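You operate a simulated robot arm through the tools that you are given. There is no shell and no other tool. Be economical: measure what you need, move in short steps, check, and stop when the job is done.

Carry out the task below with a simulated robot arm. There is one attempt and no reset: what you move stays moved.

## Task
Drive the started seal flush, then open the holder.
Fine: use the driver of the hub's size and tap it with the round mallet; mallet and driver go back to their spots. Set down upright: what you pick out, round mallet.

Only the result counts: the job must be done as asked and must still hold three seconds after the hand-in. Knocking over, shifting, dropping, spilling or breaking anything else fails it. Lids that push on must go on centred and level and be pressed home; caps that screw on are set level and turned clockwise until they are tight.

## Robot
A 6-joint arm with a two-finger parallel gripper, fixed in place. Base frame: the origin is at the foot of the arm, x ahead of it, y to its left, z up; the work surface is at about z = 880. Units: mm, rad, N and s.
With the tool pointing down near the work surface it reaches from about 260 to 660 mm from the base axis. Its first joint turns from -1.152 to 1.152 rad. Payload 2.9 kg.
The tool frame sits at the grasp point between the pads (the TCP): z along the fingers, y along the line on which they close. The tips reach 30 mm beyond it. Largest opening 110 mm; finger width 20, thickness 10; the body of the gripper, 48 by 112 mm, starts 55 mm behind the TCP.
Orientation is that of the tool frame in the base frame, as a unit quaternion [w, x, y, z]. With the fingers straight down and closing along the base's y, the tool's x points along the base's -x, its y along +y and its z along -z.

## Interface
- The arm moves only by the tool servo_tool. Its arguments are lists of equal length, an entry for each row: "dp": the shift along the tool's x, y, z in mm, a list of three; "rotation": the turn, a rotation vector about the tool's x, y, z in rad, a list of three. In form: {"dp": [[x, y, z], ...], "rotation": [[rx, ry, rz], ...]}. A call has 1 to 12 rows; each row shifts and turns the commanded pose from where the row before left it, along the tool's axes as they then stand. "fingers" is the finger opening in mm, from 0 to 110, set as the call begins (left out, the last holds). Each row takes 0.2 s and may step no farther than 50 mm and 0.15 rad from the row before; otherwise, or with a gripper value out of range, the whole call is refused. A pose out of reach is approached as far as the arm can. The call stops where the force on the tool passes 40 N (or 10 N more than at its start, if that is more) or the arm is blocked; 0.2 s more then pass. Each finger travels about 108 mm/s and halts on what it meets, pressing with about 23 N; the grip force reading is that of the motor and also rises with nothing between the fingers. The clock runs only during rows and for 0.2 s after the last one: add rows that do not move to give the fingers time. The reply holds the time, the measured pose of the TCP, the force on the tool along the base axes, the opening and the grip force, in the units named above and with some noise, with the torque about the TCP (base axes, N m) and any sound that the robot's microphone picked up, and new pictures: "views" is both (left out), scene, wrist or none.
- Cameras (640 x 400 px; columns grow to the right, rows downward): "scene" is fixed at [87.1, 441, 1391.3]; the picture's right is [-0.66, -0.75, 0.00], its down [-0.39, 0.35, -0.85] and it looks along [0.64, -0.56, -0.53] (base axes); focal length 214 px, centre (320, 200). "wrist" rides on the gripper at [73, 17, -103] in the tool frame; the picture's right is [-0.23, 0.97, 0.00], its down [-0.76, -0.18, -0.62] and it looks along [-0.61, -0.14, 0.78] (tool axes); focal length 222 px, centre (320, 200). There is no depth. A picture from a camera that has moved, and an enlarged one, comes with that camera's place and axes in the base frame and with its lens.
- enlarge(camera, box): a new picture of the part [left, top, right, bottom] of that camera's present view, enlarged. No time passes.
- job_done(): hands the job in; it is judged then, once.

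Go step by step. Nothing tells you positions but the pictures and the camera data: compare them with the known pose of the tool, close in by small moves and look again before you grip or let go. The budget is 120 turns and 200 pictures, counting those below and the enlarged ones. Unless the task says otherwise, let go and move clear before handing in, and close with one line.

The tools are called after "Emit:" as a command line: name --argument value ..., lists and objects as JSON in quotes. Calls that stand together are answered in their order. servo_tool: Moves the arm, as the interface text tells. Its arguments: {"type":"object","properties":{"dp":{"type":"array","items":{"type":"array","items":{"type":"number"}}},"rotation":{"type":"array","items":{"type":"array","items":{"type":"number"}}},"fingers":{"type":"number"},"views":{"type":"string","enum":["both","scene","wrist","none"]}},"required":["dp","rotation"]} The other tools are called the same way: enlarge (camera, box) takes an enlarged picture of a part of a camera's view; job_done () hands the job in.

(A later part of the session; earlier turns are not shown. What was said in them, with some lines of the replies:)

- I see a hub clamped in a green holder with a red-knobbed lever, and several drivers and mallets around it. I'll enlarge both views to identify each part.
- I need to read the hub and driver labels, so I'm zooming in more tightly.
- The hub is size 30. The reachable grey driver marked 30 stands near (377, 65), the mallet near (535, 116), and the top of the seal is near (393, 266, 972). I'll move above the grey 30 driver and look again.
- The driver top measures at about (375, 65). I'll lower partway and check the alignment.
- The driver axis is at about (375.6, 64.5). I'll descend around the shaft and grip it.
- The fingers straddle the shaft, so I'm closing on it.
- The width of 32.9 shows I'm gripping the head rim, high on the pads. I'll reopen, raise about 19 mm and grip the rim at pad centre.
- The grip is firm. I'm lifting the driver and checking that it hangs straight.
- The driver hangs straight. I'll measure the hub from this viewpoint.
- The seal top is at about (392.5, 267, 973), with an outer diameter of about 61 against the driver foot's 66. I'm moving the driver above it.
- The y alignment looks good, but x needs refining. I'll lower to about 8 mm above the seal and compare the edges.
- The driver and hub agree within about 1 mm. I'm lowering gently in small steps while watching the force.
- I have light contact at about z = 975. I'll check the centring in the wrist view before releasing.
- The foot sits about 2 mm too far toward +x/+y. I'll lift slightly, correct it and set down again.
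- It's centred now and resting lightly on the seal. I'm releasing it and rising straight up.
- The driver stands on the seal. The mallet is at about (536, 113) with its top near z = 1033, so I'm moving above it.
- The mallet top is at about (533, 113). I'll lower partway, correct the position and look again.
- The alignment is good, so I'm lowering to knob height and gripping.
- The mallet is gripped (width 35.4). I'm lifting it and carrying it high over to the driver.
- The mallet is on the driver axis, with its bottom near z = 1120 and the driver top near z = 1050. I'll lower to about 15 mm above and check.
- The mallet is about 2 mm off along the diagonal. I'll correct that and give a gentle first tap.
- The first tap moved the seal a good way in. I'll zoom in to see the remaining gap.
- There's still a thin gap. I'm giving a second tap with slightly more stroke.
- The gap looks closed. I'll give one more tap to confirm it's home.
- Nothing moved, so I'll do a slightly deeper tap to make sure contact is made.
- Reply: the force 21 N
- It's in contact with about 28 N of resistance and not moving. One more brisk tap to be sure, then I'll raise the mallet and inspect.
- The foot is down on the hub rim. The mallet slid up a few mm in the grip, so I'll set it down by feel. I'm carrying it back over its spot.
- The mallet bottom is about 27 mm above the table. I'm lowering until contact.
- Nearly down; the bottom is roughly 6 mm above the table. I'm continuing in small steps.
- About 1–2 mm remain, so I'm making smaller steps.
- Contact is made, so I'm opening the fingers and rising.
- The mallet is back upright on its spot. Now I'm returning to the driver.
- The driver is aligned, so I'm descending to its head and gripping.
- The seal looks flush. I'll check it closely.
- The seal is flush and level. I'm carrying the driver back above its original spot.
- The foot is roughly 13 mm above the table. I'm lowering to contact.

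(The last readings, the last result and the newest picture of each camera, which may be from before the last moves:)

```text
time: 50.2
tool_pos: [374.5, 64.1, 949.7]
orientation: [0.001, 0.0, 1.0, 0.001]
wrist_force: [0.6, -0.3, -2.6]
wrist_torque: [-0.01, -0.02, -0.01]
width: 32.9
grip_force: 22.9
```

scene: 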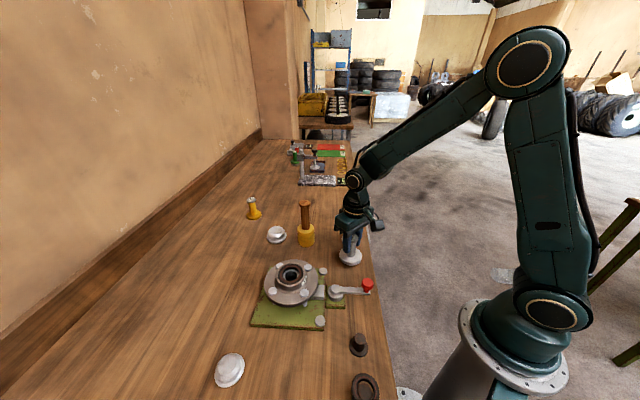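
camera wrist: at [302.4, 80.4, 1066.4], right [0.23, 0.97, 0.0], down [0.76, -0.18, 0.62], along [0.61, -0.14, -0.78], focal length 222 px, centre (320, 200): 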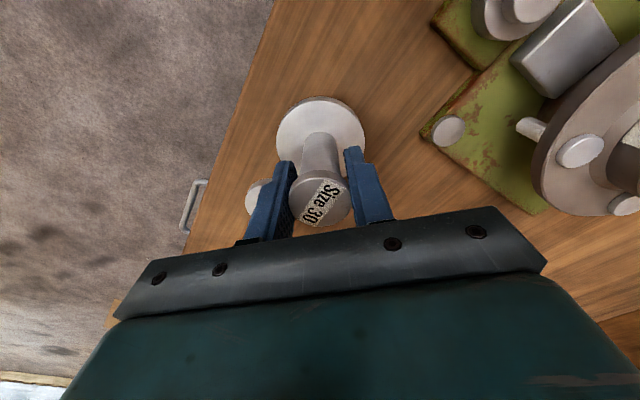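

Emit:
servo_tool --dp '[[0, 0, 1], [0, 0, 0]]' --rotation '[[0, 0, 0], [0, 0, 0]]' --views "none"

Emit:
servo_tool --dp '[[0, 0, 1], [0, 0, 0]]' --rotation '[[0, 0, 0], [0, 0, 0]]' --views "none"

Emit:
enlarge --camera "scene" --box '[310, 190, 390, 280]'

```text
time: 50.8
tool_pos: [374.2, 63.7, 948.5]
orientation: [0.001, 0.0, 1.0, 0.0]
wrist_force: [-0.6, 0.3, -2.2]
wrist_torque: [-0.02, -0.03, 0.01]
width: 32.8
grip_force: 22.7
```

```text
time: 51.4
tool_pos: [374.0, 62.9, 947.7]
orientation: [0.001, 0.0, 1.0, 0.0]
wrist_force: [-0.3, 0.2, -1.8]
wrist_torque: [-0.02, 0.0, 0.02]
width: 32.8
grip_force: 22.6
```

```text
4.44 times, centred on (350, 235) of scene
camera zoom: at [87.1, 441.0, 1391.3], right [-0.66, -0.75, 0.0], down [-0.39, 0.35, -0.85], along [0.64, -0.56, -0.53], focal length 953 px, centre (187, 44)
```

zoom: 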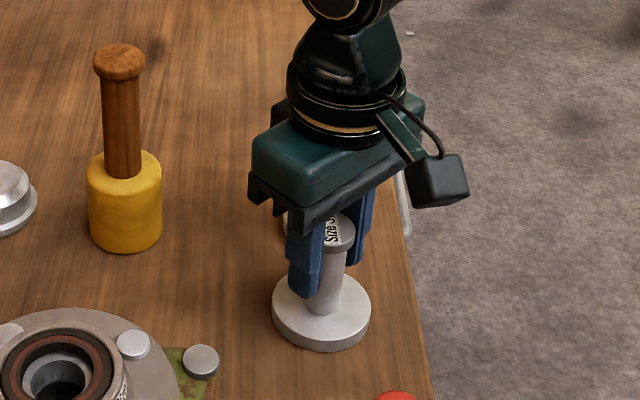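

Emit:
servo_tool --dp '[[0, 0, 1], [0, 0, 0]]' --rotation '[[0, 0, 0], [0, 0, 0]]' --views "none"

Emit:
servo_tool --dp '[[0, 0, 1], [0, 0, 0]]' --rotation '[[0, 0, 0], [0, 0, 0]]' --views "none"

```text
time: 52.0
tool_pos: [374.7, 62.9, 946.1]
orientation: [0.002, 0.0, 1.0, 0.0]
wrist_force: [-3.1, 0.3, 5.0]
wrist_torque: [-0.18, 0.14, -0.02]
width: 32.9
grip_force: 23.2
```

```text
time: 52.6
tool_pos: [375.4, 64.1, 946.7]
orientation: [0.003, 0.0, 1.0, -0.001]
wrist_force: [-4.8, -0.5, 16.7]
wrist_torque: [0.0, -0.06, -0.03]
width: 33.1
grip_force: 23.1
```

The driver is in contact with the table. I'm releasing it, rising, and then moving toward the lever for a look.

Emit:
servo_tool --dp '[[0, 0, -1], [0, 0, 0], [0, 0, 0]]' --rotation '[[0, 0, 0], [0, 0, 0], [0, 0, 0]]' --fingers 70 --views "none"

Emit:
servo_tool --dp '[[0, 0, -30], [0, 0, -45], [0, 0, -45], [0, 0, 0]]' --rotation '[[0, 0, 0], [0, 0, 0], [0, 0, 0], [0, 0, 0]]'

Emit:
enlarge --camera "scene" --box '[230, 180, 400, 290]'

Emit:
enlarge --camera "scene" --box '[300, 255, 380, 340]'

```text
time: 53.4
tool_pos: [374.4, 63.4, 946.2]
orientation: [0.0, 0.0, 1.0, 0.0]
wrist_force: [0.6, -0.5, -0.1]
wrist_torque: [0.07, -0.03, 0.01]
width: 70.2
grip_force: 0.0
```

```text
time: 54.4
tool_pos: [373.8, 64.3, 1065.8]
orientation: [0.001, 0.0, 1.0, 0.0]
wrist_force: [0.1, -0.2, 0.8]
wrist_torque: [-0.01, -0.01, 0.0]
width: 70.1
grip_force: 0.1
camera wrist: at [301.9, 80.5, 1170.0], right [0.23, 0.97, 0.0], down [0.76, -0.18, 0.62], along [0.61, -0.14, -0.78], focal length 222 px, centre (320, 200)
```

scene: 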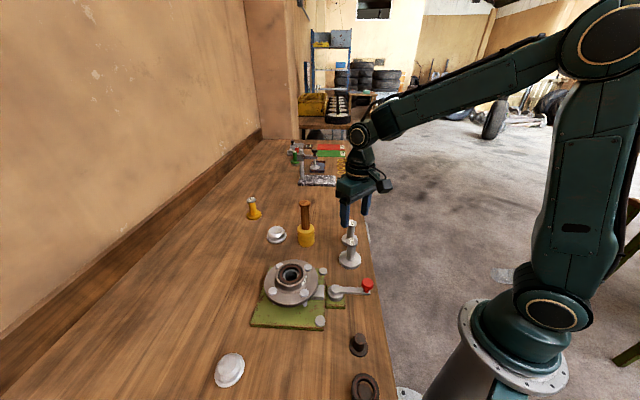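
wrist: 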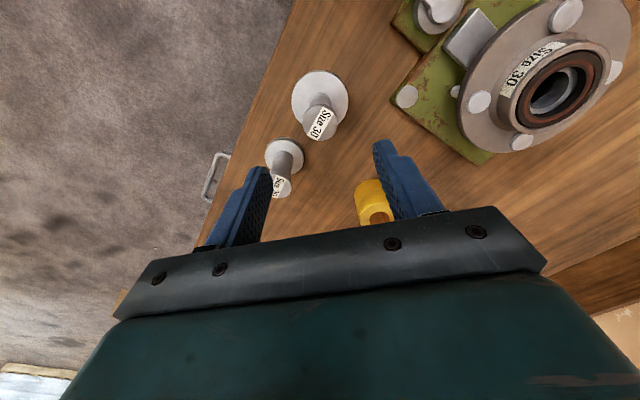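

```text
3.64 times, centred on (315, 235) of scene
camera zoom: at [87.0, 441.0, 1391.3], right [-0.66, -0.75, 0.0], down [-0.39, 0.35, -0.85], along [0.64, -0.56, -0.53], focal length 780 px, centre (338, 73)
```

zoom: 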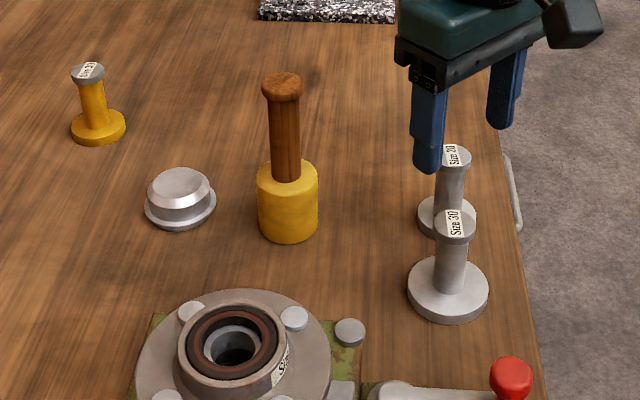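

```text
4.71 times, centred on (340, 298) of scene
camera zoom: at [87.0, 441.0, 1391.3], right [-0.66, -0.75, 0.0], down [-0.39, 0.35, -0.85], along [0.64, -0.56, -0.53], focal length 1009 px, centre (226, -259)
```

zoom: 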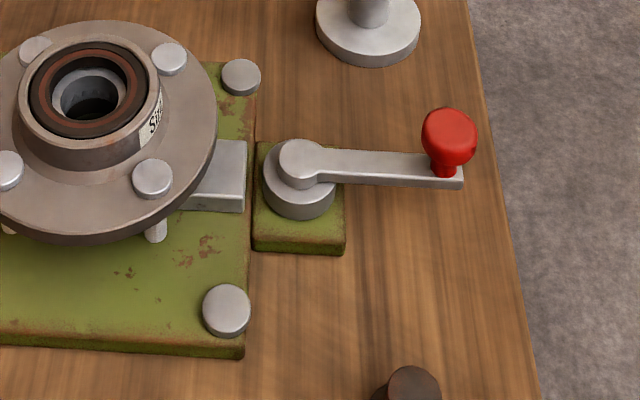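

The driver and mallet are back on their spots. I'm now moving above the holder's lever knob to locate it accurately.

Emit:
servo_tool --dp '[[35.3, 25, 0], [35.3, 25, 0], [35.3, 25, 0], [0, 0, 0], [0, 0, 0]]' --rotation '[[0, 0, 0], [0, 0, 0], [0, 0, 0], [0, 0, 0], [0, 0, 0]]' --fingers 50

Emit:
enlarge --camera "wrist" --box '[220, 20, 460, 230]'

```text
time: 55.6
tool_pos: [266.1, 136.7, 1065.2]
orientation: [0.001, 0.0, 1.0, -0.001]
wrist_force: [-0.3, -0.1, 1.1]
wrist_torque: [0.01, -0.02, 0.0]
width: 49.9
grip_force: 0.1
camera wrist: at [194.1, 153.8, 1168.5], right [0.23, 0.97, 0.0], down [0.76, -0.18, 0.62], along [0.61, -0.14, -0.78], focal length 222 px, centre (320, 200)
```

scene: 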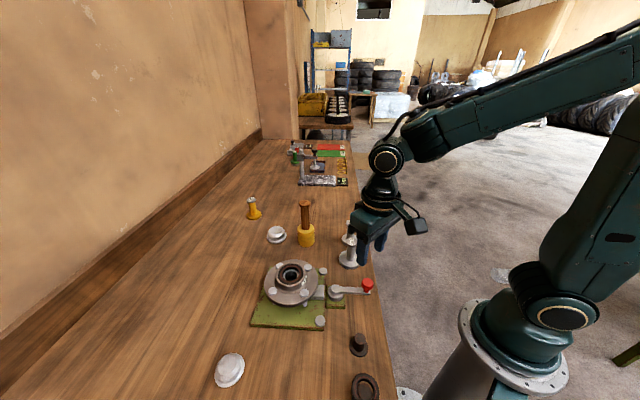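
wrist: 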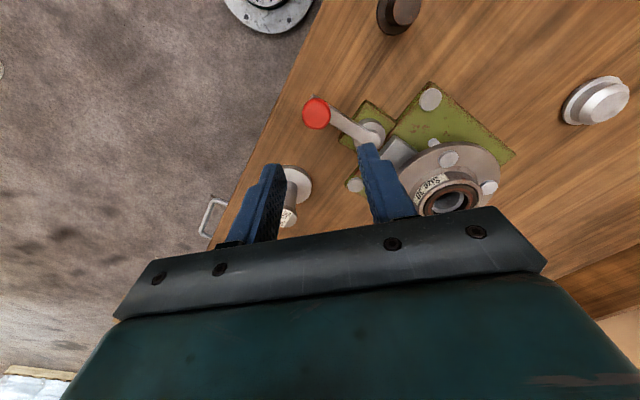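

```text
1.90 times, centred on (340, 125) of wrist
camera zoom: at [194.1, 153.8, 1168.5], right [0.23, 0.97, 0.0], down [0.76, -0.18, 0.62], along [0.61, -0.14, -0.78], focal length 423 px, centre (282, 343)
```

zoom: 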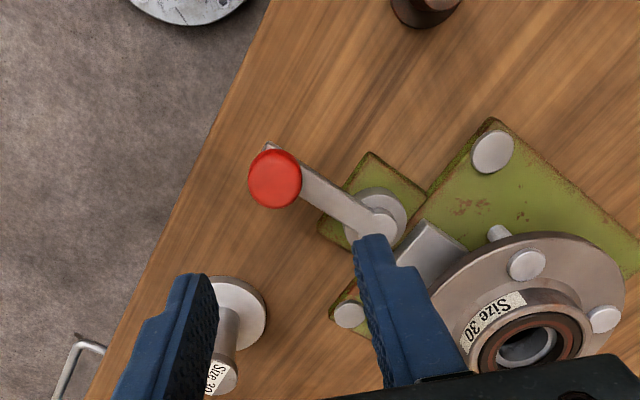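

The knob is near (264, 135, 940) and the pivot near (315, 190). I'll turn the gripper so the fingers straddle the lever's direction of swing, then look.

Emit:
servo_tool --dp '[[3, -2.5, 0], [0, 0, 10], [0, 0, 10], [0, 0, 10], [0, 0, 10], [0, 0, 10], [0, 0, 0]]' --rotation '[[0, 0, 0], [0, 0, -0.139], [0, 0, -0.139], [0, 0, -0.139], [0, 0, -0.139], [0, 0, -0.139], [0, 0, -0.139]]' --fingers 60

Emit:
enlarge --camera "wrist" --box '[200, 60, 440, 230]'

Emit:
enlarge --camera "scene" --box '[310, 220, 410, 320]'

```text
time: 57.2
tool_pos: [265.4, 136.6, 1015.1]
orientation: [0.001, -0.407, 0.913, 0.0]
wrist_force: [0.2, -0.2, -0.5]
wrist_torque: [0.03, -0.01, 0.0]
width: 59.8
grip_force: 0.0
camera wrist: at [205.3, 93.2, 1118.8], right [-0.57, 0.82, 0.0], down [0.64, 0.45, 0.62], along [0.51, 0.36, -0.78], focal length 222 px, centre (320, 200)
```

scene: 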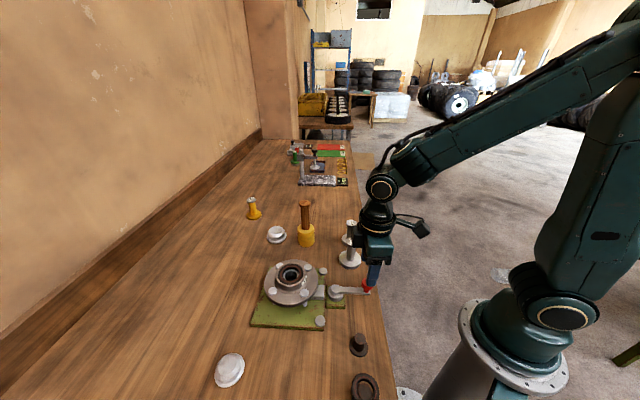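
wrist: 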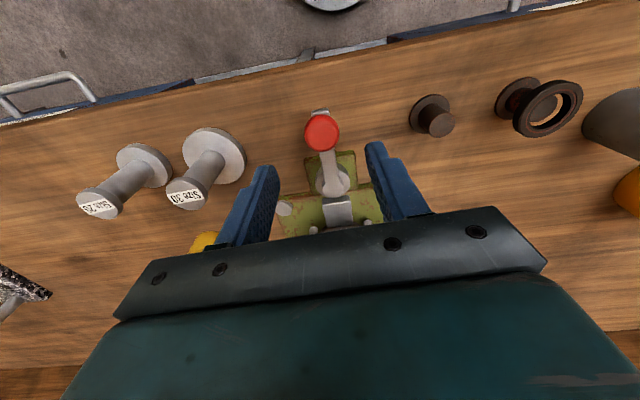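

```text
2.35 times, centred on (320, 145) of wrist
camera zoom: at [205.3, 93.2, 1118.8], right [-0.57, 0.82, 0.0], down [0.64, 0.45, 0.62], along [0.51, 0.36, -0.78], focal length 523 px, centre (320, 329)
```

zoom: 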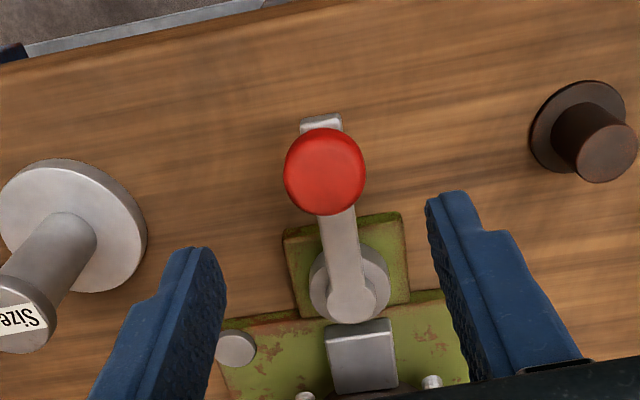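

```text
4.00 times, centred on (360, 270) of scene
camera zoom: at [87.1, 441.0, 1391.3], right [-0.66, -0.75, 0.0], down [-0.39, 0.35, -0.85], along [0.64, -0.56, -0.53], focal length 858 px, centre (160, -80)
```

zoom: 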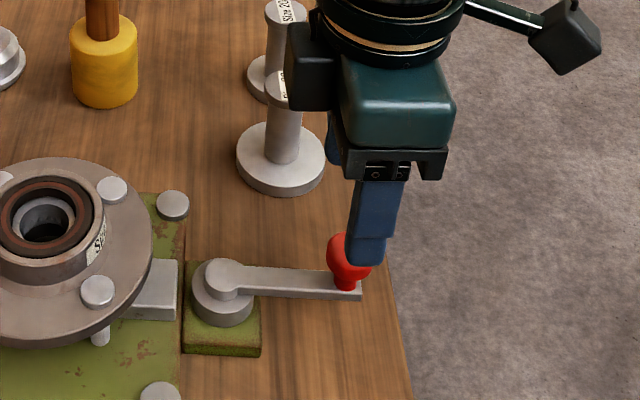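

Well aligned. I'll shift about 4 mm outward along the lever and lower the fingers around the knob.

Emit:
servo_tool --dp '[[4, 0, 15], [0, 0, 20], [0, 0, 15], [0, 0, 0]]' --rotation '[[0, 0, 0], [0, 0, 0], [0, 0, 0], [0, 0, 0]]'

Emit:
enlarge --camera "wrist" --box '[200, 60, 440, 230]'

Emit:
enlarge --camera "scene" --box '[310, 220, 410, 320]'

```text
time: 58.2
tool_pos: [261.4, 132.3, 965.2]
orientation: [0.002, -0.403, 0.915, 0.0]
wrist_force: [-0.1, -0.3, -0.9]
wrist_torque: [0.02, -0.01, 0.0]
width: 60.0
grip_force: 0.0
camera wrist: at [201.8, 90.2, 1069.2], right [-0.57, 0.82, 0.0], down [0.64, 0.44, 0.63], along [0.51, 0.35, -0.78], focal length 222 px, centre (320, 200)
```

scene: 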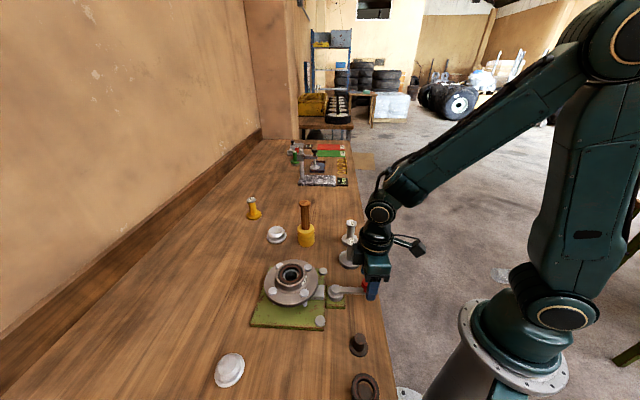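
wrist: 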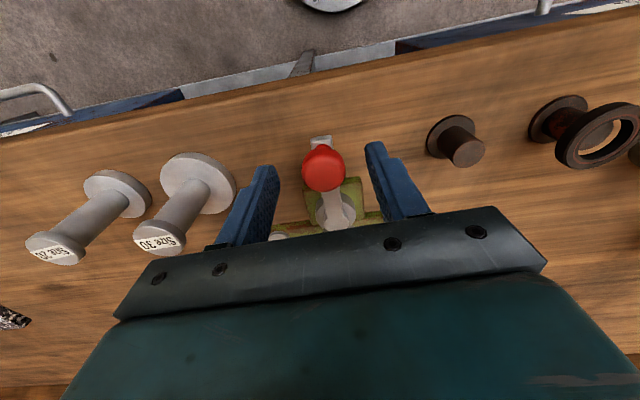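

```text
2.35 times, centred on (320, 145) of wrist
camera zoom: at [201.8, 90.2, 1069.2], right [-0.57, 0.82, 0.0], down [0.64, 0.44, 0.63], along [0.51, 0.35, -0.78], focal length 523 px, centre (320, 329)
```

zoom: 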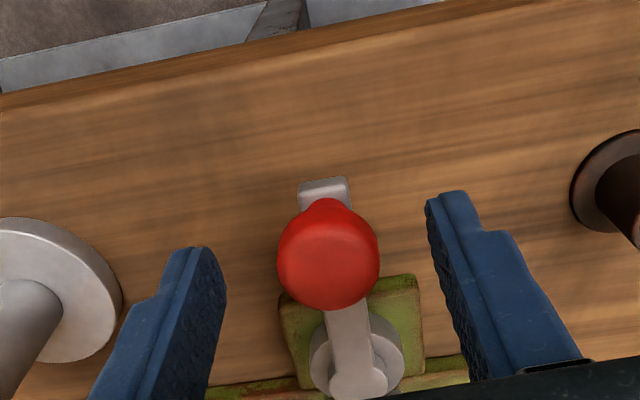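

```text
4.00 times, centred on (360, 270) of scene
camera zoom: at [87.1, 441.0, 1391.3], right [-0.66, -0.75, 0.0], down [-0.39, 0.35, -0.85], along [0.64, -0.56, -0.53], focal length 858 px, centre (160, -80)
```

zoom: 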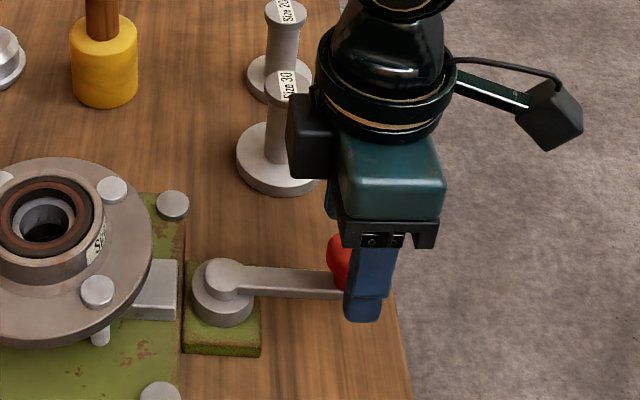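

The fingers straddle the knob. I'm lowering 8 mm more and narrowing the fingers to cage it loosely.

Emit:
servo_tool --dp '[[-1.5, 0, 4], [0, 0, 4], [0, 0, 0], [0, 0, 0]]' --rotation '[[0, 0, 0], [0, 0, 0], [0, 0, 0], [0, 0, 0]]' --fingers 34

Emit:
enlarge --camera "wrist" --box '[200, 60, 440, 230]'

```text
time: 59.2
tool_pos: [262.0, 134.1, 958.4]
orientation: [0.001, -0.405, 0.915, 0.0]
wrist_force: [-0.5, 0.4, 0.7]
wrist_torque: [0.03, 0.02, -0.01]
width: 33.9
grip_force: 0.0
camera wrist: at [202.6, 91.5, 1061.7], right [-0.57, 0.82, 0.0], down [0.64, 0.44, 0.62], along [0.51, 0.35, -0.78], focal length 222 px, centre (320, 200)
```

scene: 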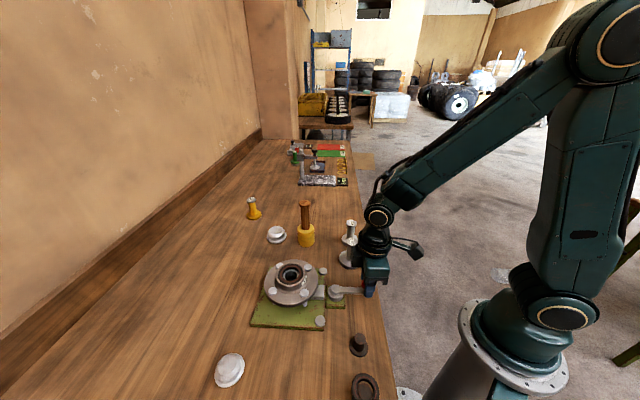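
wrist: 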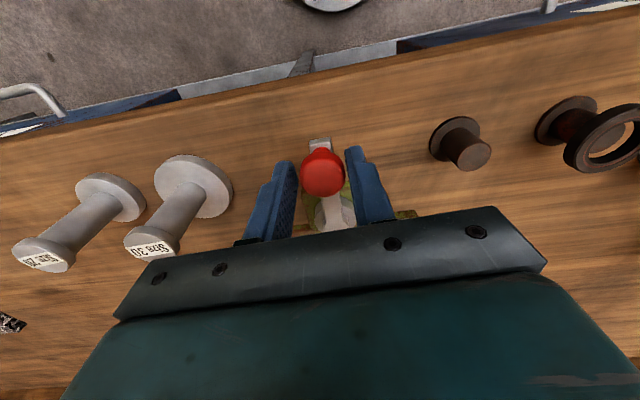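

```text
2.35 times, centred on (320, 145) of wrist
camera zoom: at [202.6, 91.5, 1061.7], right [-0.57, 0.82, 0.0], down [0.64, 0.44, 0.62], along [0.51, 0.35, -0.78], focal length 523 px, centre (320, 329)
```

zoom: 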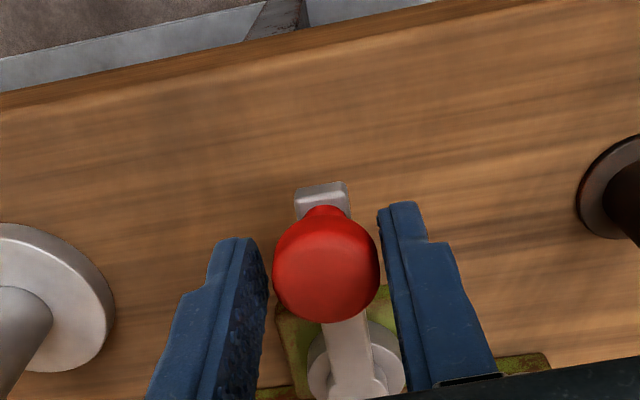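

The knob is caged. I'm test-pushing gently counter-clockwise (tool −y).

Emit:
servo_tool --dp '[[0, -3, 0], [0, -3, 0], [0, -3, 0], [0, -2, 0], [0, 0, 0]]' --rotation '[[0, 0, 0], [0, 0, 0], [0, 0, 0], [0, 0, 0], [0, 0, 0]]' --views "wrist"

```text
time: 60.4
tool_pos: [269.3, 127.8, 958.0]
orientation: [-0.001, -0.406, 0.914, 0.002]
wrist_force: [-23.4, 11.8, 7.1]
wrist_torque: [0.31, 0.6, 0.15]
width: 46.9
grip_force: 12.6
camera wrist: at [209.9, 85.1, 1061.6], right [-0.57, 0.82, 0.0], down [0.64, 0.44, 0.62], along [0.51, 0.36, -0.78], focal length 222 px, centre (320, 200)
```

wrist: 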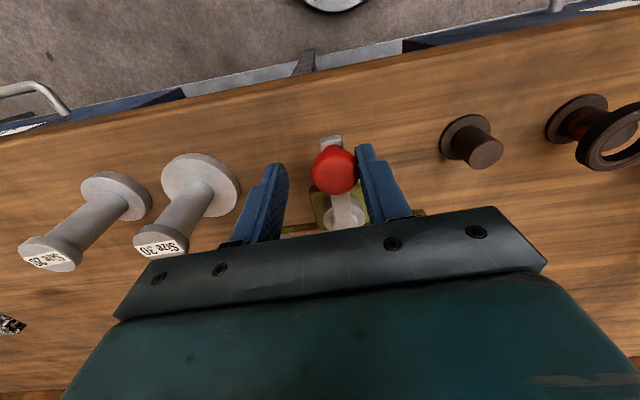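

It's blocked that way: 26 N and the lever hasn't moved. I'm trying the other direction.

Emit:
servo_tool --dp '[[0, 11, 0], [0, 3, 0], [0, 3, 0], [0, 3, 0], [0, 2, 0], [0, 0, 0]]' --rotation '[[0, 0, 0], [0, 0, 0], [0, 0, 0], [0, 0, 0], [0, 0, 0], [0, 0, 0]]' --views "wrist"

```text
time: 61.8
tool_pos: [256.9, 141.8, 959.0]
orientation: [0.002, -0.405, 0.914, 0.0]
wrist_force: [0.5, 0.0, -0.4]
wrist_torque: [0.01, -0.02, 0.01]
width: 34.4
grip_force: 0.3
camera wrist: at [195.7, 99.7, 1061.4], right [-0.57, 0.82, 0.0], down [0.64, 0.44, 0.63], along [0.52, 0.35, -0.78], focal length 222 px, centre (320, 200)
```

wrist: 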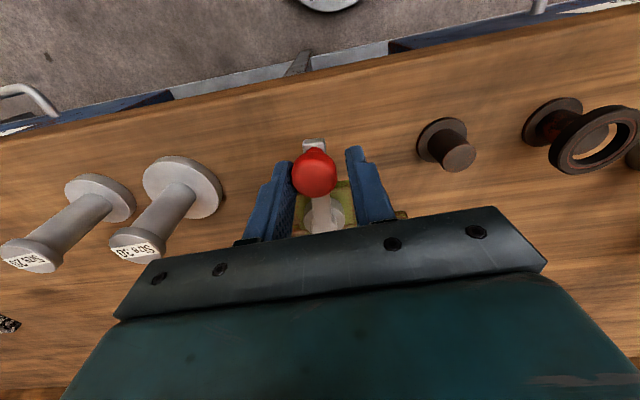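

It moves freely clockwise. I'm swinging it along the arc about the pivot.

Emit:
servo_tool --dp '[[0, 0, 0], [-0.7, 10.5, 0], [-0.7, 10.5, 0], [-0.7, 10.5, 0], [-0.7, 10.5, 0], [0, 0, 0]]' --rotation '[[0, 0, 0.08], [0, 0, 0.14], [0, 0, 0.14], [0, 0, 0.14], [0, 0, 0.14], [0, 0, 0]]'

Emit:
enlarge --camera "scene" --box '[280, 240, 400, 350]'

```text
time: 63.2
tool_pos: [236.1, 178.7, 958.1]
orientation: [0.001, -0.095, 0.995, 0.0]
wrist_force: [0.6, -0.8, -0.3]
wrist_torque: [0.01, 0.02, -0.05]
width: 33.9
grip_force: 0.2
camera wrist: at [163.0, 181.2, 1061.7], right [0.04, 1.0, 0.0], down [0.78, -0.03, 0.62], along [0.62, -0.02, -0.78], focal length 222 px, centre (320, 200)
```

scene: 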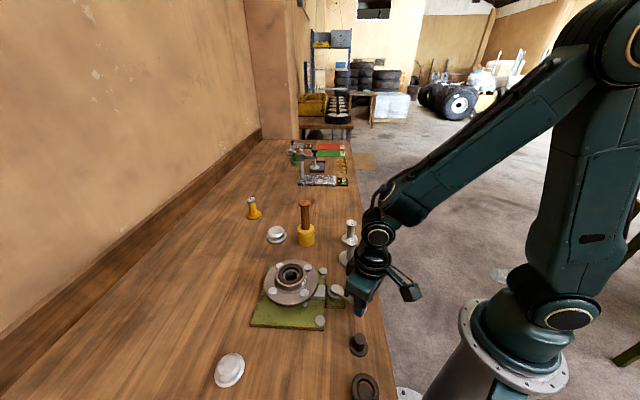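
wrist: 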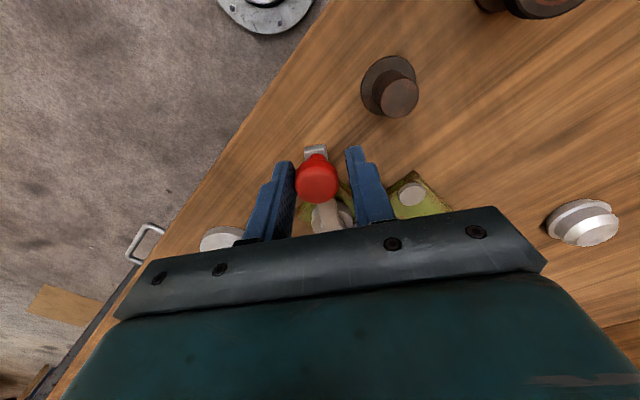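

```text
3.64 times, centred on (340, 295) of scene
camera zoom: at [87.1, 441.0, 1391.3], right [-0.66, -0.75, 0.0], down [-0.39, 0.35, -0.85], along [0.64, -0.56, -0.53], focal length 780 px, centre (247, -146)
```

zoom: 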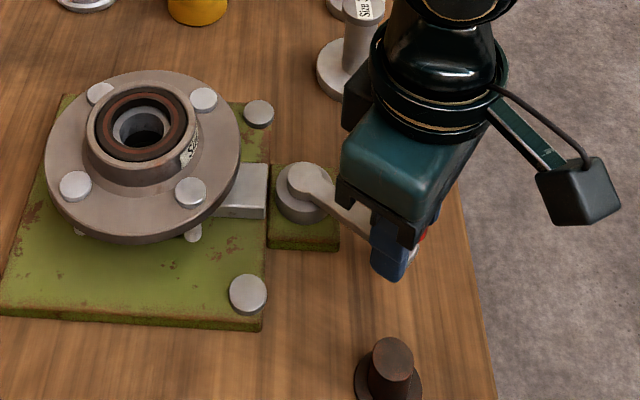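

The lever is swinging freely and the fingers stay clear of the brown plug. I'm continuing the arc.

Emit:
servo_tool --dp '[[-0.7, 10.5, 0], [-0.7, 10.5, 0], [-0.7, 10.5, 0], [0, 0, 0]]' --rotation '[[0, 0, 0.14], [0, 0, 0.14], [0, 0, 0.14], [0, 0, 0]]'

Emit:
enlarge --camera "scene" --box '[280, 240, 400, 350]'

```text
time: 64.2
tool_pos: [235.8, 210.3, 958.2]
orientation: [0.001, 0.113, 0.994, 0.001]
wrist_force: [-0.9, -0.3, -1.1]
wrist_torque: [-0.01, 0.01, 0.0]
width: 33.9
grip_force: 0.2
camera wrist: at [170.6, 243.2, 1061.5], right [0.44, 0.9, 0.0], down [0.7, -0.35, 0.62], along [0.56, -0.27, -0.78], focal length 222 px, centre (320, 200)
```

scene: 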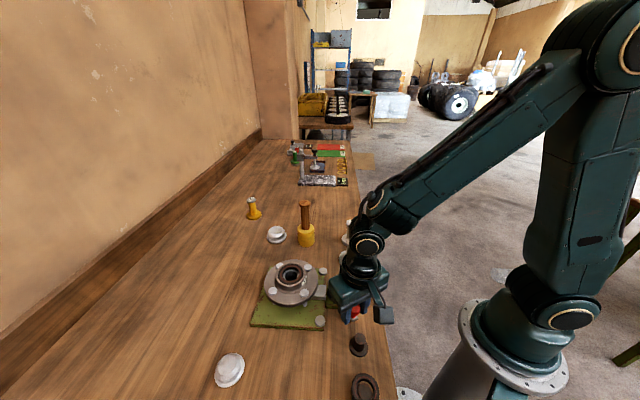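
wrist: 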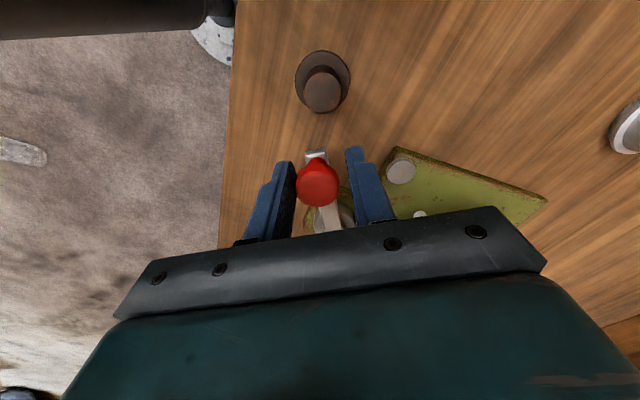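

```text
3.64 times, centred on (340, 295) of scene
camera zoom: at [87.0, 441.0, 1391.3], right [-0.66, -0.75, 0.0], down [-0.39, 0.35, -0.85], along [0.64, -0.56, -0.53], focal length 780 px, centre (247, -146)
```

zoom: 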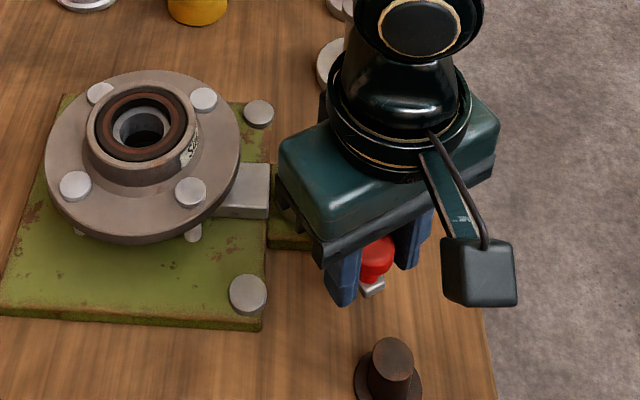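

It's about 65° round with no resistance. I'm continuing toward the open stop.

Emit:
servo_tool --dp '[[-0.7, 10.5, 0], [-0.7, 10.5, 0], [-0.7, 10.5, 0], [0, 0, 0]]' --rotation '[[0, 0, 0.14], [0, 0, 0.14], [0, 0, 0.14], [0, 0, 0]]'

Emit:
enlarge --camera "scene" --box '[280, 240, 400, 350]'

```text
time: 65.2
tool_pos: [249.6, 236.1, 957.5]
orientation: [0.0, 0.319, 0.948, -0.003]
wrist_force: [-6.2, -18.4, -2.9]
wrist_torque: [-0.28, 0.02, -0.05]
width: 43.4
grip_force: 9.9
camera wrist: at [202.7, 293.9, 1060.5], right [0.77, 0.64, 0.0], down [0.5, -0.6, 0.63], along [0.4, -0.48, -0.78], focal length 222 px, centre (320, 200)
```

scene: 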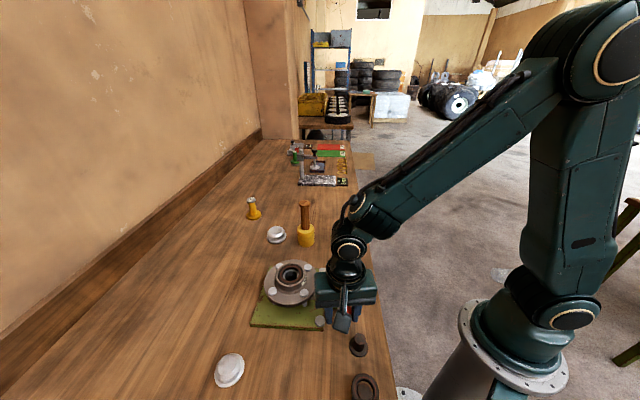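
wrist: 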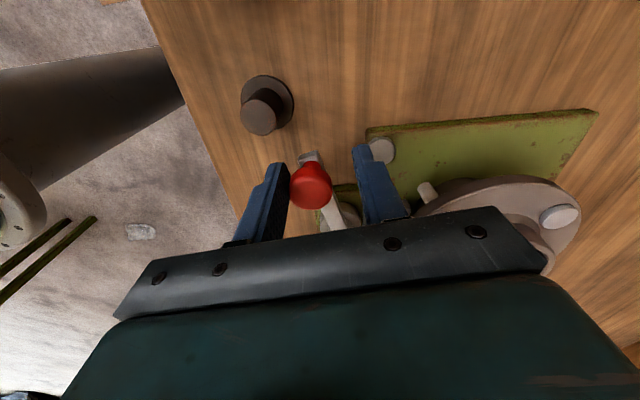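

```text
3.64 times, centred on (340, 295) of scene
camera zoom: at [86.9, 440.5, 1391.5], right [-0.66, -0.75, 0.0], down [-0.39, 0.35, -0.85], along [0.64, -0.56, -0.53], focal length 780 px, centre (247, -146)
```

zoom: 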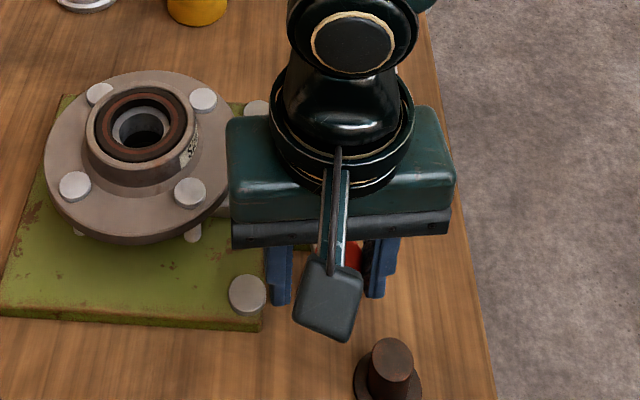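

The lever has met a stop at roughly 80°. I'll back off to unload, rise clear and inspect.

Emit:
servo_tool --dp '[[0, -10, 0], [0, -3, 0], [0, 0, 0], [0, 0, 0]]' --rotation '[[0, 0, 0], [0, 0, 0], [0, 0, 0], [0, 0, 0]]' --fingers 50 --views "wrist"

Emit:
servo_tool --dp '[[0, 0, -30], [0, 0, -45], [0, 0, -45], [0, 0, -30], [0, 0, 0]]' --rotation '[[0, 0, 0], [0, 0, 0], [0, 0, 0], [0, 0, 0], [0, 0, 0]]'

Emit:
enlarge --camera "scene" --box '[280, 240, 400, 350]'

Emit:
enlarge --camera "wrist" --box '[220, 40, 540, 230]'

```text
time: 66.2
tool_pos: [241.7, 228.6, 958.0]
orientation: [0.001, 0.318, 0.948, 0.001]
wrist_force: [0.1, 0.2, 0.0]
wrist_torque: [-0.01, -0.02, -0.02]
width: 50.0
grip_force: 0.0
camera wrist: at [194.9, 285.0, 1061.6], right [0.77, 0.64, 0.0], down [0.5, -0.6, 0.62], along [0.4, -0.48, -0.78], focal length 222 px, centre (320, 200)
```

wrist: 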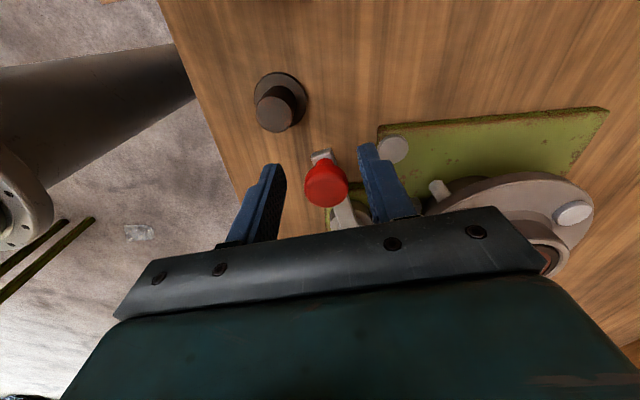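

```text
time: 67.4
tool_pos: [240.3, 227.6, 1109.2]
orientation: [0.001, 0.318, 0.948, 0.001]
wrist_force: [1.2, 0.3, 0.0]
wrist_torque: [-0.01, -0.01, 0.01]
width: 50.1
grip_force: 0.1
camera wrist: at [193.1, 284.9, 1212.5], right [0.77, 0.64, 0.0], down [0.5, -0.6, 0.62], along [0.4, -0.48, -0.78], focal length 222 px, centre (320, 200)
```

scene: 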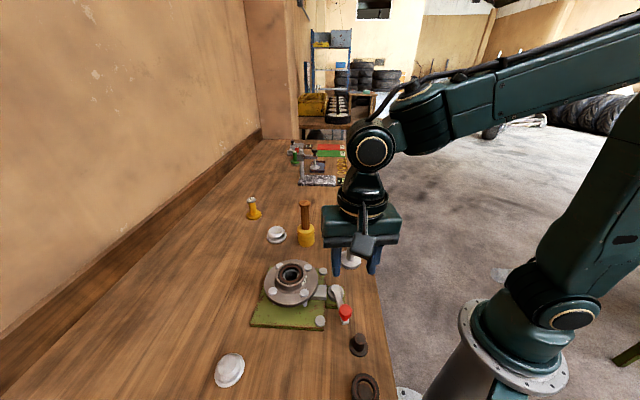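
wrist: 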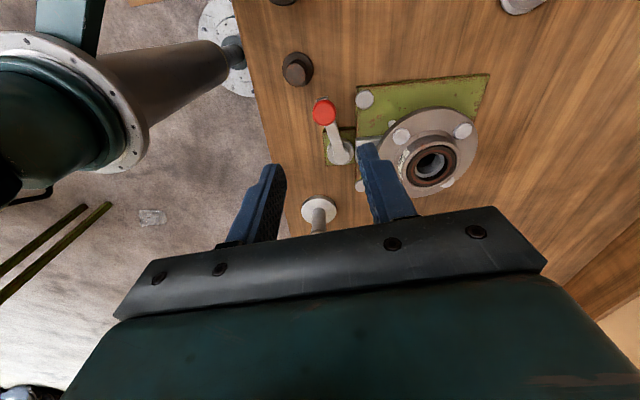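

```text
3.64 times, centred on (340, 295) of scene
camera zoom: at [87.1, 441.0, 1391.3], right [-0.66, -0.75, 0.0], down [-0.39, 0.35, -0.85], along [0.64, -0.56, -0.53], focal length 780 px, centre (247, -146)
```

zoom: 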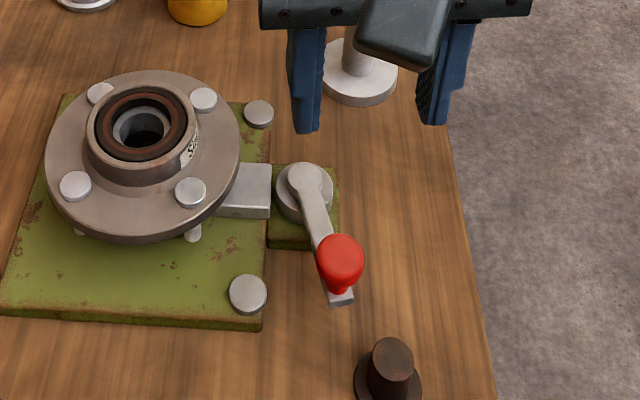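

```text
2.00 times, centred on (380, 135) of wrist
camera zoom: at [193.1, 284.9, 1212.5], right [0.77, 0.64, 0.0], down [0.5, -0.6, 0.62], along [0.4, -0.48, -0.78], focal length 444 px, centre (200, 330)
```

zoom: 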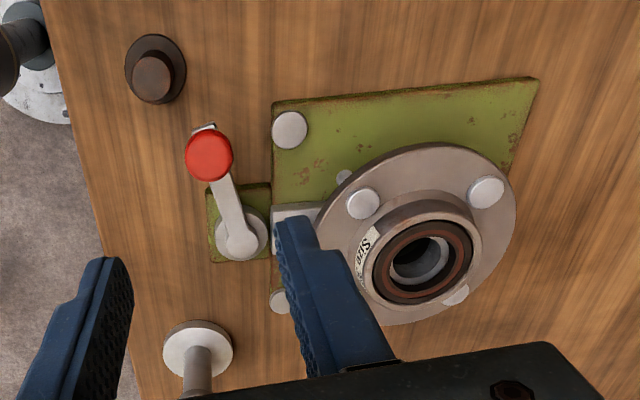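

The lever has swung about 77° and the jaw has backed off by about 5 mm. To confirm that's the real end stop and not finger compliance, I'll push with closed fingers from behind the knob.

Emit:
servo_tool --dp '[[-14.1, -24.4, 0], [0, 0, 45], [0, 0, 45], [0, 0, 40], [0, 0, 20], [0, 0, 0]]' --rotation '[[0, 0, 0], [0, 0, 0], [0, 0, 0], [0, 0, 0], [0, 0, 0], [0, 0, 0]]' --fingers 0

Emit:
enlarge --camera "wrist" --box '[220, 80, 440, 230]'

```text
time: 68.8
tool_pos: [238.1, 199.1, 959.7]
orientation: [0.001, 0.317, 0.948, 0.001]
wrist_force: [0.4, 0.6, 0.5]
wrist_torque: [-0.02, 0.02, 0.03]
width: 0.0
grip_force: 23.3
camera wrist: at [191.5, 256.1, 1062.5], right [0.77, 0.64, 0.0], down [0.5, -0.6, 0.62], along [0.4, -0.48, -0.78], focal length 222 px, centre (320, 200)
```

scene: 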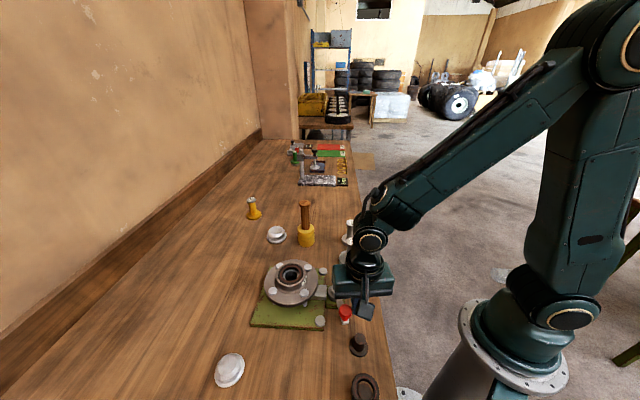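
wrist: 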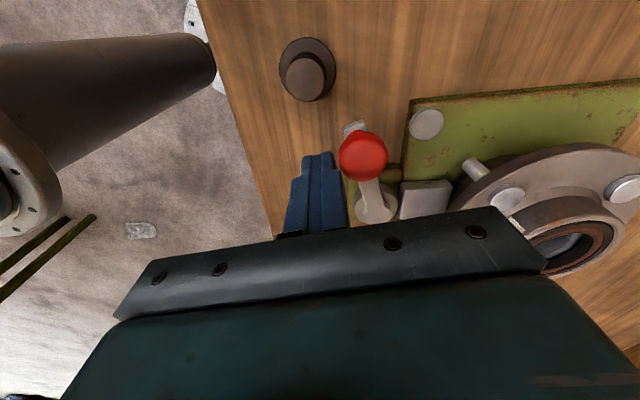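

```text
2.67 times, centred on (330, 155) of wrist
camera zoom: at [191.5, 256.1, 1062.5], right [0.77, 0.64, 0.0], down [0.5, -0.6, 0.62], along [0.4, -0.48, -0.78], focal length 592 px, centre (293, 320)
```

zoom: 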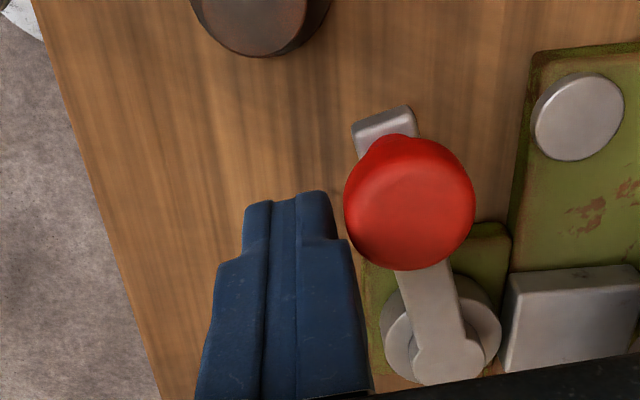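

The closed fingers are beside the knob. I'm pushing in small steps.

Emit:
servo_tool --dp '[[2, 3, 0], [0, 3, 0], [0, 3, 0], [0, 3, 0], [0, 2, 0], [0, 0, 0]]' --rotation '[[0, 0, 0], [0, 0, 0], [0, 0, 0], [0, 0, 0], [0, 0, 0], [0, 0, 0]]' --views "wrist"

```text
time: 69.7
tool_pos: [239.9, 204.1, 958.5]
orientation: [-0.002, 0.319, 0.948, -0.008]
wrist_force: [-4.1, -8.5, 6.5]
wrist_torque: [-0.08, 0.1, 0.0]
width: 0.0
grip_force: 23.1
stopped in row 4: the force on the tool passed its limit at 44 N (the readings are from after the stop); the commanded pose is now the measured one
camera wrist: at [194.1, 262.8, 1061.1], right [0.77, 0.64, -0.02], down [0.5, -0.59, 0.63], along [0.39, -0.49, -0.78], focal length 222 px, centre (320, 200)
```

wrist: 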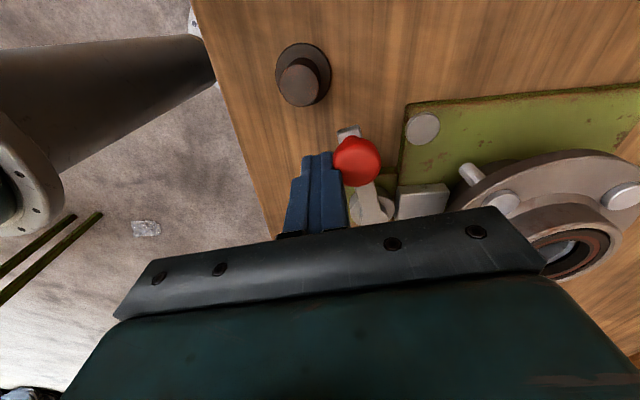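

44 N with no movement confirms the open end stop. I'm backing away and rising clear for a final check.

Emit:
servo_tool --dp '[[0, -8, 0], [0, -7, 0], [0, 0, -30], [0, 0, -45], [0, 0, -45], [0, 0, -45], [0, 0, -45], [0, 0, 0]]' --rotation '[[0, 0, 0], [0, 0, 0], [0, 0, 0], [0, 0, 0], [0, 0, 0], [0, 0, 0], [0, 0, 0], [0, 0, 0]]'

Emit:
enlarge --camera "scene" --box '[230, 180, 400, 400]'

Emit:
enlarge --camera "scene" --box '[260, 255, 360, 335]'

```text
time: 71.5
tool_pos: [231.9, 194.8, 1166.6]
orientation: [-0.001, 0.319, 0.948, -0.006]
wrist_force: [0.5, -0.7, 0.2]
wrist_torque: [0.04, -0.01, 0.01]
width: 0.0
grip_force: 23.1
camera wrist: at [185.8, 254.1, 1270.2], right [0.77, 0.64, -0.01], down [0.5, -0.6, 0.63], along [0.39, -0.49, -0.78], focal length 222 px, centre (320, 200)
```

scene: 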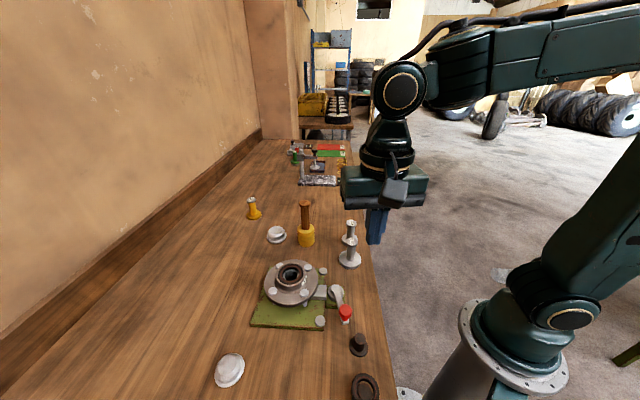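
wrist: 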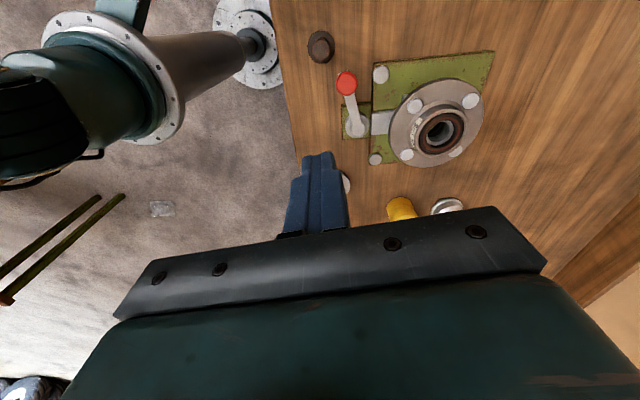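

```text
1.82 times, centred on (315, 290) of scene
camera zoom: at [87.1, 441.0, 1391.3], right [-0.66, -0.75, 0.0], down [-0.39, 0.35, -0.85], along [0.64, -0.56, -0.53], focal length 390 px, centre (329, 36)
```

zoom: 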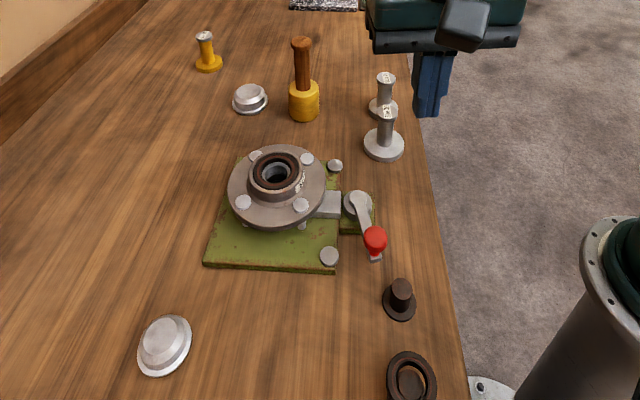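

```text
5.00 times, centred on (310, 295) of scene
camera zoom: at [87.1, 441.0, 1391.3], right [-0.66, -0.75, 0.0], down [-0.39, 0.35, -0.85], along [0.64, -0.56, -0.53], focal length 1072 px, centre (370, -275)
```

zoom: 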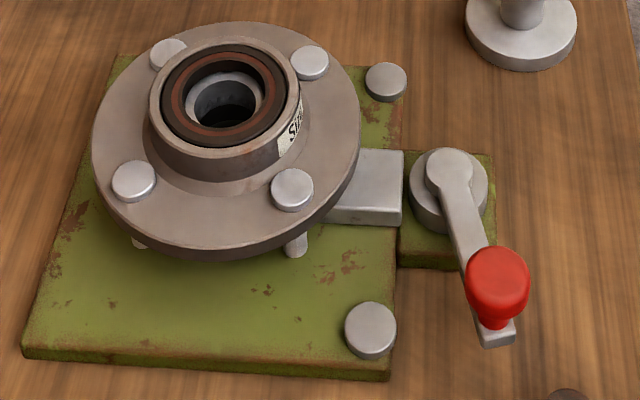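

The seal is flush and level, the mallet and driver stand upright on their spots, the holder lever is at its open stop, and the arm is clear. I'm handing in.

Emit:
job_done

```text
The job is handed in.
```

The job is handed in: the seal is driven flush, the grey size 30 driver and the round mallet are back upright on their spots, and the holder lever is at its open stop.
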